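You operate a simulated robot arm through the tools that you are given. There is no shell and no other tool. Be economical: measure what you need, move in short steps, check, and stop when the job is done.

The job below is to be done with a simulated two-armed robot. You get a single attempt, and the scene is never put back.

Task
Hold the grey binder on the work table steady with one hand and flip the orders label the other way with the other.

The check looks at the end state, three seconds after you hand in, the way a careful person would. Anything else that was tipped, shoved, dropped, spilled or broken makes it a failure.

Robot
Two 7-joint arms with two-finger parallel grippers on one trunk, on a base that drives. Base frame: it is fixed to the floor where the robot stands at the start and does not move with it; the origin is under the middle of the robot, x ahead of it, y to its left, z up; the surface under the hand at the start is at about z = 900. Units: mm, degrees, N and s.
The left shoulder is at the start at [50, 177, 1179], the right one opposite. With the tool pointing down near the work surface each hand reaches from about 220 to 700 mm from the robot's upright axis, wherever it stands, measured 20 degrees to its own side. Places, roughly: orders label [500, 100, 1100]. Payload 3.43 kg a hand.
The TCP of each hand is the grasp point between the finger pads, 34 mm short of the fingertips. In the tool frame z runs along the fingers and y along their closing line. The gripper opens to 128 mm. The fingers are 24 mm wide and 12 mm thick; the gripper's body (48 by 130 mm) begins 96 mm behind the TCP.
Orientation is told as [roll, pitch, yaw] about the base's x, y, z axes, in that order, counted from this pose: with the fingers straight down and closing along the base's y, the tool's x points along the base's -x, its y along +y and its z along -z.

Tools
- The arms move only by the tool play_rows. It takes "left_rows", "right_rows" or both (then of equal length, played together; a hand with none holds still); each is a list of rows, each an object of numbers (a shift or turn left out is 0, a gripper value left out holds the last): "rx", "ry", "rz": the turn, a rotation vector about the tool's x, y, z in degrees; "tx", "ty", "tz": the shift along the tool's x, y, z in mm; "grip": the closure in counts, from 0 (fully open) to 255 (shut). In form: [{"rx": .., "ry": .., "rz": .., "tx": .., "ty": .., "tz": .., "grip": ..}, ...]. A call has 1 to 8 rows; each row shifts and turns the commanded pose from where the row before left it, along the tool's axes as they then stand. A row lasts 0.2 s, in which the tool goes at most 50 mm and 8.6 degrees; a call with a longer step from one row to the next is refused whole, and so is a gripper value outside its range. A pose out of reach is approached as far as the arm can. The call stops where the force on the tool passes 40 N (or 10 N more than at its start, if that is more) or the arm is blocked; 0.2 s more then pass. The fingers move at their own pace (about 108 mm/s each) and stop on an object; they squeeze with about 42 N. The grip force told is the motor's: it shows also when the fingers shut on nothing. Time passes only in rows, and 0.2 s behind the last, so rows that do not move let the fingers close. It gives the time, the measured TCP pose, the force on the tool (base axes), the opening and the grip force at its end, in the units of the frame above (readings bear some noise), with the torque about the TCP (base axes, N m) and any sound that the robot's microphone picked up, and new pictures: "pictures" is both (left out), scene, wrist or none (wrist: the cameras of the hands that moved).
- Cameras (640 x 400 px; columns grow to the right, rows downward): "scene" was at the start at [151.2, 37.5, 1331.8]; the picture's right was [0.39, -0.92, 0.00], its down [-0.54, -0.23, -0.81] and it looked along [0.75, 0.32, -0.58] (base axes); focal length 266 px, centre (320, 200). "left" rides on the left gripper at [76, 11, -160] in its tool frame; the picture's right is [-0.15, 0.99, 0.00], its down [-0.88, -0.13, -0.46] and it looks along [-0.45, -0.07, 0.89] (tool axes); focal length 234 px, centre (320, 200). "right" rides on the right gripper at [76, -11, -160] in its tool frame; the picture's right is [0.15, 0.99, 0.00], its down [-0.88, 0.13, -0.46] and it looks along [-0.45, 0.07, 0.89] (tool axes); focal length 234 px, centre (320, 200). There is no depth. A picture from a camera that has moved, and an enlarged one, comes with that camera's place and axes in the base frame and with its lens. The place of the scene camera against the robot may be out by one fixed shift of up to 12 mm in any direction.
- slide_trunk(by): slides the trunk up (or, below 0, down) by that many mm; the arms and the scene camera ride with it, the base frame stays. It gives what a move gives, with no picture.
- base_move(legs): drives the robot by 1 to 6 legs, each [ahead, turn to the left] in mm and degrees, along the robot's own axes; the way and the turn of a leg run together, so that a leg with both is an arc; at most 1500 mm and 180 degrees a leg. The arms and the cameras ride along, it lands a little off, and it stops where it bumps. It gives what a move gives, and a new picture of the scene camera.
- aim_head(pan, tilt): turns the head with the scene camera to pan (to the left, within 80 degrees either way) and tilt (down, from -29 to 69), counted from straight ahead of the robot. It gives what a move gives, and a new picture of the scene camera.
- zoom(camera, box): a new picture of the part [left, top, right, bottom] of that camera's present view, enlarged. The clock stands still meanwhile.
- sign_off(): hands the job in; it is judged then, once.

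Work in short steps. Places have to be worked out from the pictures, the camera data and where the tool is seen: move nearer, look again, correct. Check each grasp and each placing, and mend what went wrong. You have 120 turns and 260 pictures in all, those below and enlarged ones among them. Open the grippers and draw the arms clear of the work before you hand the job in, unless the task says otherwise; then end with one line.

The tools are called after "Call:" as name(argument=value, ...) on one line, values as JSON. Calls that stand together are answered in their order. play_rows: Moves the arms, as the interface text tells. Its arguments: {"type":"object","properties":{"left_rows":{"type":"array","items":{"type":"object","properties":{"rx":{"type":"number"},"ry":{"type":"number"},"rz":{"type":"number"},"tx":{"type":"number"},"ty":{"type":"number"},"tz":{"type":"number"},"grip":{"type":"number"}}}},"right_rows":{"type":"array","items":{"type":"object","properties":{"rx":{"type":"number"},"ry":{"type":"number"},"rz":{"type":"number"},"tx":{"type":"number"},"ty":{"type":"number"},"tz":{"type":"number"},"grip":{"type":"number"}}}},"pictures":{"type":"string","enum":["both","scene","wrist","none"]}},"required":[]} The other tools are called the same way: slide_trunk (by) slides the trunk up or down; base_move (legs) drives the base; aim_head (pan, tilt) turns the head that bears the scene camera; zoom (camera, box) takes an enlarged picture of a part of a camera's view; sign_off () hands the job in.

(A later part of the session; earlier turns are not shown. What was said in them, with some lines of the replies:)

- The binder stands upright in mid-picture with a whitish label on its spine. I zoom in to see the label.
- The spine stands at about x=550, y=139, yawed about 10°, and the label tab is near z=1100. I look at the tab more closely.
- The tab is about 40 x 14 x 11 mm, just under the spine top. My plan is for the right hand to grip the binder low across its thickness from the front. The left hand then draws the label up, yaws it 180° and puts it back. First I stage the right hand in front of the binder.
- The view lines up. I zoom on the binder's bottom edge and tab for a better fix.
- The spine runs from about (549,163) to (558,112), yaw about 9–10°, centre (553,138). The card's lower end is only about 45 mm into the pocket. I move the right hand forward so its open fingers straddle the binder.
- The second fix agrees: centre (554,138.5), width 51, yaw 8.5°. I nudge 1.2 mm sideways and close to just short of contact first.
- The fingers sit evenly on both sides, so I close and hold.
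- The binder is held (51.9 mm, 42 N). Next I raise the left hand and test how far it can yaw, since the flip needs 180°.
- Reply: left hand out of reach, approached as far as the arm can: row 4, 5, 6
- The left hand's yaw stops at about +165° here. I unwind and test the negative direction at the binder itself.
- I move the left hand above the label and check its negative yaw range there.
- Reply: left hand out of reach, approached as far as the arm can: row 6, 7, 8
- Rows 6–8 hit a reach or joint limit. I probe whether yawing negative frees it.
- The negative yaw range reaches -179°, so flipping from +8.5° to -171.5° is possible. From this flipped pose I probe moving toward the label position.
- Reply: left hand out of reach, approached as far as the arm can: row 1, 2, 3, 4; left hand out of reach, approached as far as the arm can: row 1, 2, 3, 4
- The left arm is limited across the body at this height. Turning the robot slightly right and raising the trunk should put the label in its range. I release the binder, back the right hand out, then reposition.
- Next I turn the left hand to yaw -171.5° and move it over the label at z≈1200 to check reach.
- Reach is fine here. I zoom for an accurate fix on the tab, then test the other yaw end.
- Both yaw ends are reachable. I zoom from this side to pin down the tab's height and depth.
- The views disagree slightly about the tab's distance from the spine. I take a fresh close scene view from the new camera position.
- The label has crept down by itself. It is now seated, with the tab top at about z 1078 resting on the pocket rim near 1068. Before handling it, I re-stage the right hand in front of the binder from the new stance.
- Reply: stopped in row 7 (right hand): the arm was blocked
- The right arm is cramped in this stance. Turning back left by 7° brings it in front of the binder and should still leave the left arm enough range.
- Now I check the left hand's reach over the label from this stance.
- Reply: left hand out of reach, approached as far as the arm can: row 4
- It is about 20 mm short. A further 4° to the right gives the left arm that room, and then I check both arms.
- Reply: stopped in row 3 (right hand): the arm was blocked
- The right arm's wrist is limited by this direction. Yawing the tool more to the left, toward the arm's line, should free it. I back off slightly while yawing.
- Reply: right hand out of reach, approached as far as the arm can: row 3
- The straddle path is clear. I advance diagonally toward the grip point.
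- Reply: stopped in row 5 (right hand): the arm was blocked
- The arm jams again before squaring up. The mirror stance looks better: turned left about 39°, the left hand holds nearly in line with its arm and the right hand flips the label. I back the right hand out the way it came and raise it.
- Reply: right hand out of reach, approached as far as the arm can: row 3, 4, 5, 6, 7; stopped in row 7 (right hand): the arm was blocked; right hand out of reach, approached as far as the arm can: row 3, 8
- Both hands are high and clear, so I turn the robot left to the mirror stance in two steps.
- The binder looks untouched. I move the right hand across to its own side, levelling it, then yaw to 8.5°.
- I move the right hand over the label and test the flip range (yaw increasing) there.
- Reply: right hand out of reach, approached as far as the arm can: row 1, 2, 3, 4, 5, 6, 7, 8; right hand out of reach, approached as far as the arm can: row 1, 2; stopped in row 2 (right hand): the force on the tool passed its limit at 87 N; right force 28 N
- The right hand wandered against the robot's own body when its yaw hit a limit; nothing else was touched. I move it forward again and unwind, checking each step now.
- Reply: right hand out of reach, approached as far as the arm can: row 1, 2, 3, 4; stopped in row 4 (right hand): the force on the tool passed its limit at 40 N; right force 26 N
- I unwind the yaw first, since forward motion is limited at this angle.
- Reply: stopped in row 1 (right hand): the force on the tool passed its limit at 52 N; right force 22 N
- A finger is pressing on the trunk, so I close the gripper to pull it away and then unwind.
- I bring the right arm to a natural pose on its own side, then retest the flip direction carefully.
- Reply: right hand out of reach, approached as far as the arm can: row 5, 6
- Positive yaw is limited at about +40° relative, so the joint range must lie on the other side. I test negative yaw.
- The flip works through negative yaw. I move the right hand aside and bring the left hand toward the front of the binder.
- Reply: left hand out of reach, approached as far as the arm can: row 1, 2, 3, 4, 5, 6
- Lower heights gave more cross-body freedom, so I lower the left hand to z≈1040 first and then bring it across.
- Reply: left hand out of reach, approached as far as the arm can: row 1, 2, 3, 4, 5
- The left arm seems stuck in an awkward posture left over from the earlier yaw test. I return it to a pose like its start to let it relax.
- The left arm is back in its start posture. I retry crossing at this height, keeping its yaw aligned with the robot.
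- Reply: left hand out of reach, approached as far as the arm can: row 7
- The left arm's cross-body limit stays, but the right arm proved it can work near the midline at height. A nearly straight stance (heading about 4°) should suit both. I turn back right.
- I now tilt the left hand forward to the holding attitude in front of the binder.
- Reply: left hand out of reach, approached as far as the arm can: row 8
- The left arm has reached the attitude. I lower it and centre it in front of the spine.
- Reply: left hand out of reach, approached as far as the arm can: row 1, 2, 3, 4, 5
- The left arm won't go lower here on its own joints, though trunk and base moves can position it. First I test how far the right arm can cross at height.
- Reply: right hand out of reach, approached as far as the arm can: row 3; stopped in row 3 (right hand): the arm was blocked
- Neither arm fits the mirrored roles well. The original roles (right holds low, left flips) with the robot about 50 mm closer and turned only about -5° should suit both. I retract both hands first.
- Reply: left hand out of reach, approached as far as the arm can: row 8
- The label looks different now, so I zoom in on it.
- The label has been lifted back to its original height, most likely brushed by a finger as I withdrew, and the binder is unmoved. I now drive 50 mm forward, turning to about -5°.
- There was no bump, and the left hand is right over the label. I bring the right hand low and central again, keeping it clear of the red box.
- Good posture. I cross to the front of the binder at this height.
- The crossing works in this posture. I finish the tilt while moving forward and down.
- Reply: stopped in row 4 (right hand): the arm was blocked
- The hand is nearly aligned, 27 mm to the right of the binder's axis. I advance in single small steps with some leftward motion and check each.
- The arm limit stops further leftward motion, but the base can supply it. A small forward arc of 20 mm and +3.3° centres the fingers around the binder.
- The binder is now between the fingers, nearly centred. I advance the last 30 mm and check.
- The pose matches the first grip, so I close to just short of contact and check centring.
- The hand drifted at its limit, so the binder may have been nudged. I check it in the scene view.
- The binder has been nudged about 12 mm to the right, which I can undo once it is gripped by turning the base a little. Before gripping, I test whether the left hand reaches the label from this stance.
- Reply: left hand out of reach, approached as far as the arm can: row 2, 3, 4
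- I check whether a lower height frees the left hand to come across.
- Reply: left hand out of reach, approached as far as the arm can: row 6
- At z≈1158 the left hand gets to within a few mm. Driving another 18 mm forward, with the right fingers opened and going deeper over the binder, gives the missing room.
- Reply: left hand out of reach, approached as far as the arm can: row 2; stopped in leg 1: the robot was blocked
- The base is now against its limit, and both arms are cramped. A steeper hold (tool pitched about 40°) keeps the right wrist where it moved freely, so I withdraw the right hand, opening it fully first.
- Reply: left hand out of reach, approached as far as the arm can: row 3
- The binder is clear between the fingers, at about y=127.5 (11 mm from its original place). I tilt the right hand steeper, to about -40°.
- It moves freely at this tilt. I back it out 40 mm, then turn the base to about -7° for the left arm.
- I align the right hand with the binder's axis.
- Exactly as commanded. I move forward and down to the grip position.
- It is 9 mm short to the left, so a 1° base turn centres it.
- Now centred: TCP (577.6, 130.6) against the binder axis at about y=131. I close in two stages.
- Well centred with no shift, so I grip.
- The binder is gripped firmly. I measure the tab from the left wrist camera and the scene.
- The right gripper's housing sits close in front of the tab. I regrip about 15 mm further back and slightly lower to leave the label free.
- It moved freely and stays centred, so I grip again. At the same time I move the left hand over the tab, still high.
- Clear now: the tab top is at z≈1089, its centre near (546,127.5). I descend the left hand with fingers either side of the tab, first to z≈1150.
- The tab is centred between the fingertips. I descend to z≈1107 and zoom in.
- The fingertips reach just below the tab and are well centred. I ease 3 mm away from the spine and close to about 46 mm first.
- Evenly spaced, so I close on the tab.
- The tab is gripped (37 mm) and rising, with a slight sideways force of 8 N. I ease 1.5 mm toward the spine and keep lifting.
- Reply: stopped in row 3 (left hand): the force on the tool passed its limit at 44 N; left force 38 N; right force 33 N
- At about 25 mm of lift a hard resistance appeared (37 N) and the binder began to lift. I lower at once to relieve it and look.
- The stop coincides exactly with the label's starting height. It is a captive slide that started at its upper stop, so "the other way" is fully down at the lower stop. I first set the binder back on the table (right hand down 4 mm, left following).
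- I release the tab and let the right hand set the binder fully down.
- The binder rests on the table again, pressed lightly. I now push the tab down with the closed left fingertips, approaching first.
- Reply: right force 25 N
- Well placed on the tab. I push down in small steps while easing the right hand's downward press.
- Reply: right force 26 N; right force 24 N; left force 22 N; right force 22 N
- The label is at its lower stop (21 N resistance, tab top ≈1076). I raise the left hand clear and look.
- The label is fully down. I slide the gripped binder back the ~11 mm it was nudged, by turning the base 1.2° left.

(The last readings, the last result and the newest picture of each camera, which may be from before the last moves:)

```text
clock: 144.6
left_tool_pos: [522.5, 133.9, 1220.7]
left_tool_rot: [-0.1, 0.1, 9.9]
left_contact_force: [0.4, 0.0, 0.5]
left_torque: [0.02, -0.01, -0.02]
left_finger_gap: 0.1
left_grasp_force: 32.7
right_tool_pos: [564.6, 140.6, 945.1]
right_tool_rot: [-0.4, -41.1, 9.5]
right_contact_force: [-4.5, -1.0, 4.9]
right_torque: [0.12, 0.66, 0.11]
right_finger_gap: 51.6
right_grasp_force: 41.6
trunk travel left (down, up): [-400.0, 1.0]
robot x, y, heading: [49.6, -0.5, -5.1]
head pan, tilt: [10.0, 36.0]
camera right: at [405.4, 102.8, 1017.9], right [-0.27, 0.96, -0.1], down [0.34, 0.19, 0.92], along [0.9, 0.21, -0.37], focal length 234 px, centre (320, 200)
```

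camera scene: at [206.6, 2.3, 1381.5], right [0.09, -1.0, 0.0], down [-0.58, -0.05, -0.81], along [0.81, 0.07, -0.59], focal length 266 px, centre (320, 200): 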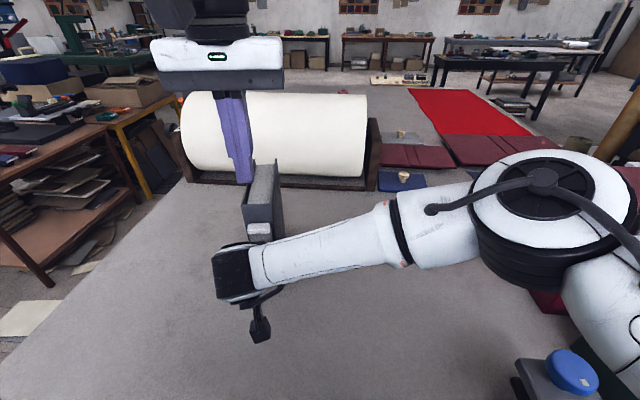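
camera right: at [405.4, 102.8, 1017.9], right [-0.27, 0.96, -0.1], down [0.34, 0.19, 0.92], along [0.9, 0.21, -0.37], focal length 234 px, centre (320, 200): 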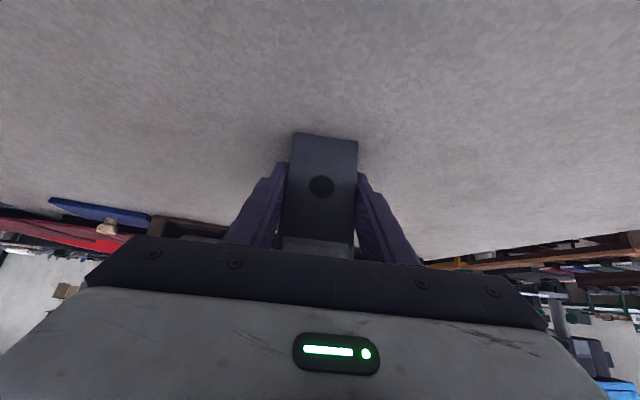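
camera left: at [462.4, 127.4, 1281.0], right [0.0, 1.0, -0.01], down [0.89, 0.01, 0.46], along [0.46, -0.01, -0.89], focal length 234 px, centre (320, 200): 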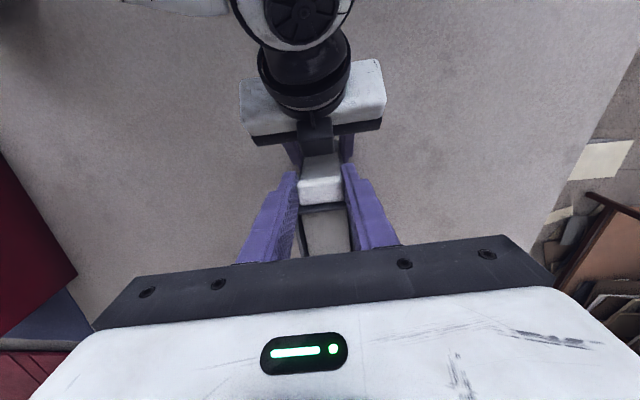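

The binder is back at its place. I open the right hand and back it straight out, and raise and open the left.

Call:
play_rows(right_rows=[{"grip": 100}, {"grip": 0}, {"grip": 0}, {"grip": 0}], left_rows=[{"tx": 10}, {"tx": 10}, {}, {}], pictures="none")

Call:
play_rows(right_rows=[{"tz": -13, "tx": 15}, {"tz": -13, "tx": 15}, {"tz": -13, "tx": 15}, {"tz": -13, "tx": 15}], pictures="both")

```text
clock: 145.6
left_tool_pos: [503.6, 130.0, 1219.1]
left_tool_rot: [-0.1, 0.1, 9.8]
left_contact_force: [0.2, 0.5, 0.0]
left_torque: [0.01, -0.01, -0.04]
left_finger_gap: 0.1
left_grasp_force: 33.3
right_tool_pos: [565.3, 139.6, 946.5]
right_tool_rot: [-0.6, -41.1, 9.6]
right_contact_force: [-0.6, -0.1, 0.3]
right_torque: [0.02, 0.0, 0.01]
right_finger_gap: 127.8
right_grasp_force: 0.1
trunk travel left (down, up): [-400.0, 1.0]
robot x, y, heading: [54.9, -1.5, -4.8]
head pan, tilt: [10.0, 36.0]
```

```text
clock: 146.6
left_tool_pos: [504.4, 129.1, 1219.1]
left_tool_rot: [-0.1, 0.2, 9.8]
left_contact_force: [-0.3, 0.5, -0.6]
left_torque: [0.01, 0.03, 0.0]
left_finger_gap: 0.0
left_grasp_force: 33.2
right_tool_pos: [487.0, 127.6, 947.6]
right_tool_rot: [-0.6, -41.1, 9.6]
right_contact_force: [0.1, -0.1, 1.3]
right_torque: [-0.02, 0.01, -0.04]
right_finger_gap: 128.1
right_grasp_force: 0.0
trunk travel left (down, up): [-400.0, 1.0]
robot x, y, heading: [50.2, -5.4, -5.1]
head pan, tilt: [10.0, 36.0]
camera scene: at [207.4, 3.0, 1381.4], right [0.09, -1.0, 0.0], down [-0.59, -0.05, -0.81], along [0.81, 0.07, -0.59], focal length 266 px, centre (320, 200)
camera right: at [327.6, 90.9, 1018.6], right [-0.27, 0.96, -0.1], down [0.34, 0.19, 0.92], along [0.9, 0.21, -0.37], focal length 234 px, centre (320, 200)
```

scene: 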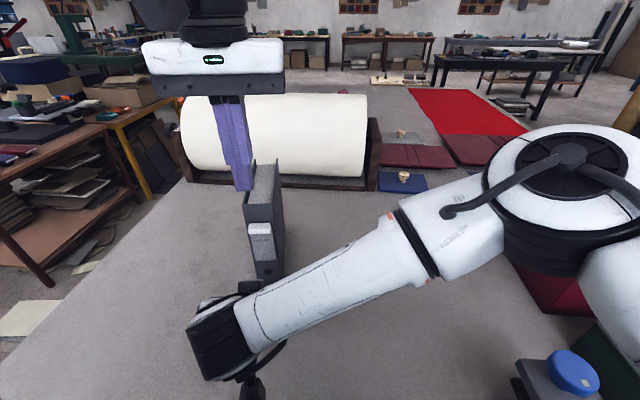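
right: 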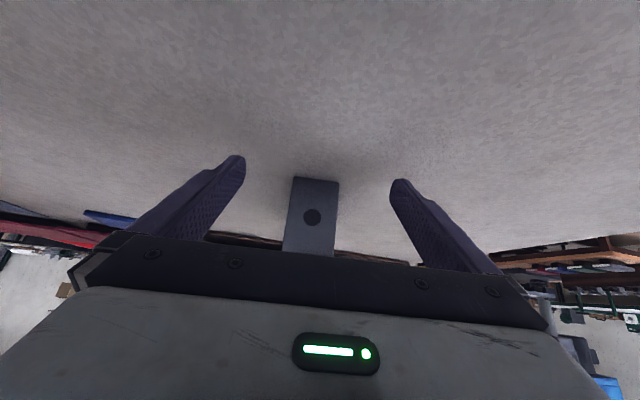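

Both hands are clear of the binder. I back the base off 120 mm, open the left gripper and look once more.

Call:
play_rows(left_rows=[{"grip": 0, "tz": -15}, {"grip": 0}, {"grip": 0}, {"grip": 0}], pictures="none")

Call:
base_move(legs=[[-120, 0]])

Call:
play_rows(right_rows=[{"ty": -30}, {"ty": -30}, {"ty": -30}, {"ty": -30}], pictures="scene")

Call:
zoom(camera="scene", box=[210, 130, 338, 290])

```text
clock: 147.6
left_tool_pos: [504.2, 126.6, 1234.7]
left_tool_rot: [-0.1, 0.1, 9.8]
left_contact_force: [0.0, 0.6, 0.9]
left_torque: [0.01, 0.01, 0.03]
left_finger_gap: 127.9
left_grasp_force: 0.1
right_tool_pos: [487.3, 127.6, 947.7]
right_tool_rot: [-0.6, -41.1, 9.7]
right_contact_force: [0.5, 0.0, 0.2]
right_torque: [0.0, 0.0, -0.03]
right_finger_gap: 127.9
right_grasp_force: 0.0
trunk travel left (down, up): [-400.0, 1.0]
robot x, y, heading: [50.8, -4.6, -5.1]
head pan, tilt: [10.0, 36.0]
```

```text
clock: 148.8
left_tool_pos: [386.4, 138.4, 1235.9]
left_tool_rot: [-0.1, 0.2, 9.8]
left_contact_force: [-0.4, 0.0, -0.3]
left_torque: [-0.04, -0.03, 0.01]
left_finger_gap: 128.1
left_grasp_force: 0.1
right_tool_pos: [369.2, 138.4, 946.9]
right_tool_rot: [-0.6, -41.1, 9.7]
right_contact_force: [-0.9, 0.6, 0.0]
right_torque: [-0.02, 0.01, -0.01]
right_finger_gap: 127.9
right_grasp_force: 0.2
trunk travel left (down, up): [-400.0, 1.0]
robot x, y, heading: [-66.6, 8.7, -5.0]
head pan, tilt: [10.0, 36.0]
camera scene: at [89.6, 13.5, 1381.5], right [0.09, -1.0, 0.0], down [-0.58, -0.05, -0.81], along [0.81, 0.07, -0.59], focal length 266 px, centre (320, 200)
```

scene: 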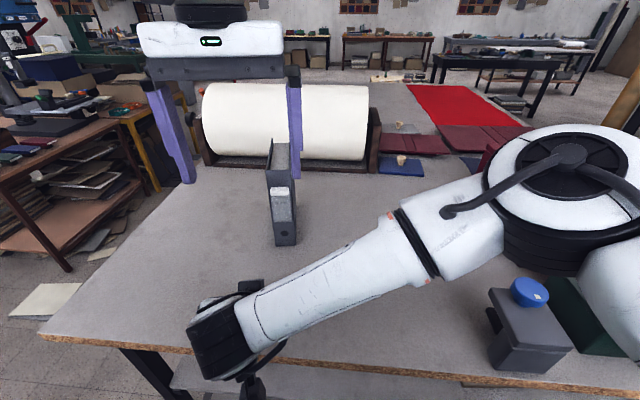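

```text
clock: 149.8
left_tool_pos: [386.5, 137.8, 1235.5]
left_tool_rot: [-0.1, 0.1, 9.7]
left_contact_force: [0.3, -0.7, 0.4]
left_torque: [0.03, 0.03, 0.0]
left_finger_gap: 127.8
left_grasp_force: 0.2
right_tool_pos: [391.2, 20.9, 949.9]
right_tool_rot: [-0.6, -41.0, 9.7]
right_contact_force: [0.3, 0.4, 0.3]
right_torque: [0.02, 0.0, 0.01]
right_finger_gap: 127.9
right_grasp_force: 0.0
trunk travel left (down, up): [-400.0, 1.0]
robot x, y, heading: [-63.0, 9.6, -5.0]
head pan, tilt: [10.0, 36.0]
camera scene: at [90.6, 12.7, 1381.4], right [0.09, -1.0, 0.0], down [-0.59, -0.05, -0.81], along [0.81, 0.07, -0.59], focal length 266 px, centre (320, 200)
```

scene: 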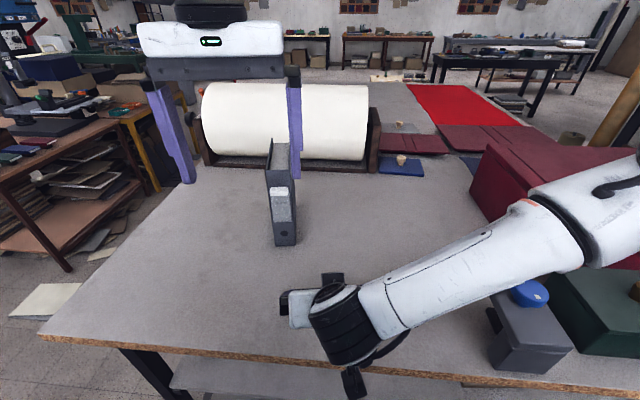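

```text
2.50 times, centred on (274, 210) of scene
camera zoom: at [90.6, 12.7, 1381.4], right [0.09, -1.0, 0.0], down [-0.59, -0.05, -0.81], along [0.81, 0.07, -0.59], focal length 665 px, centre (435, 175)
```

zoom: 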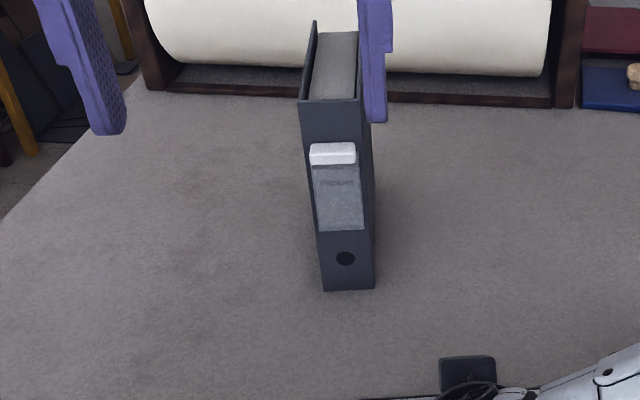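

The binder stands upright in its place with the label fully down at its other stop. Both grippers are open and clear, and nothing else looks disturbed, so I hand in.

Call:
sign_off()

```text
The job is handed in.
```

I held the grey binder steady with the right hand and pushed the orders label from its upper stop to its lower stop with the left. I took "the other way" to mean down, because pulling up met a hard stop at the label's starting height. The binder was nudged about 11 mm and lifted a few mm along the way; I set it back down, upright and within a few mm of where it started.
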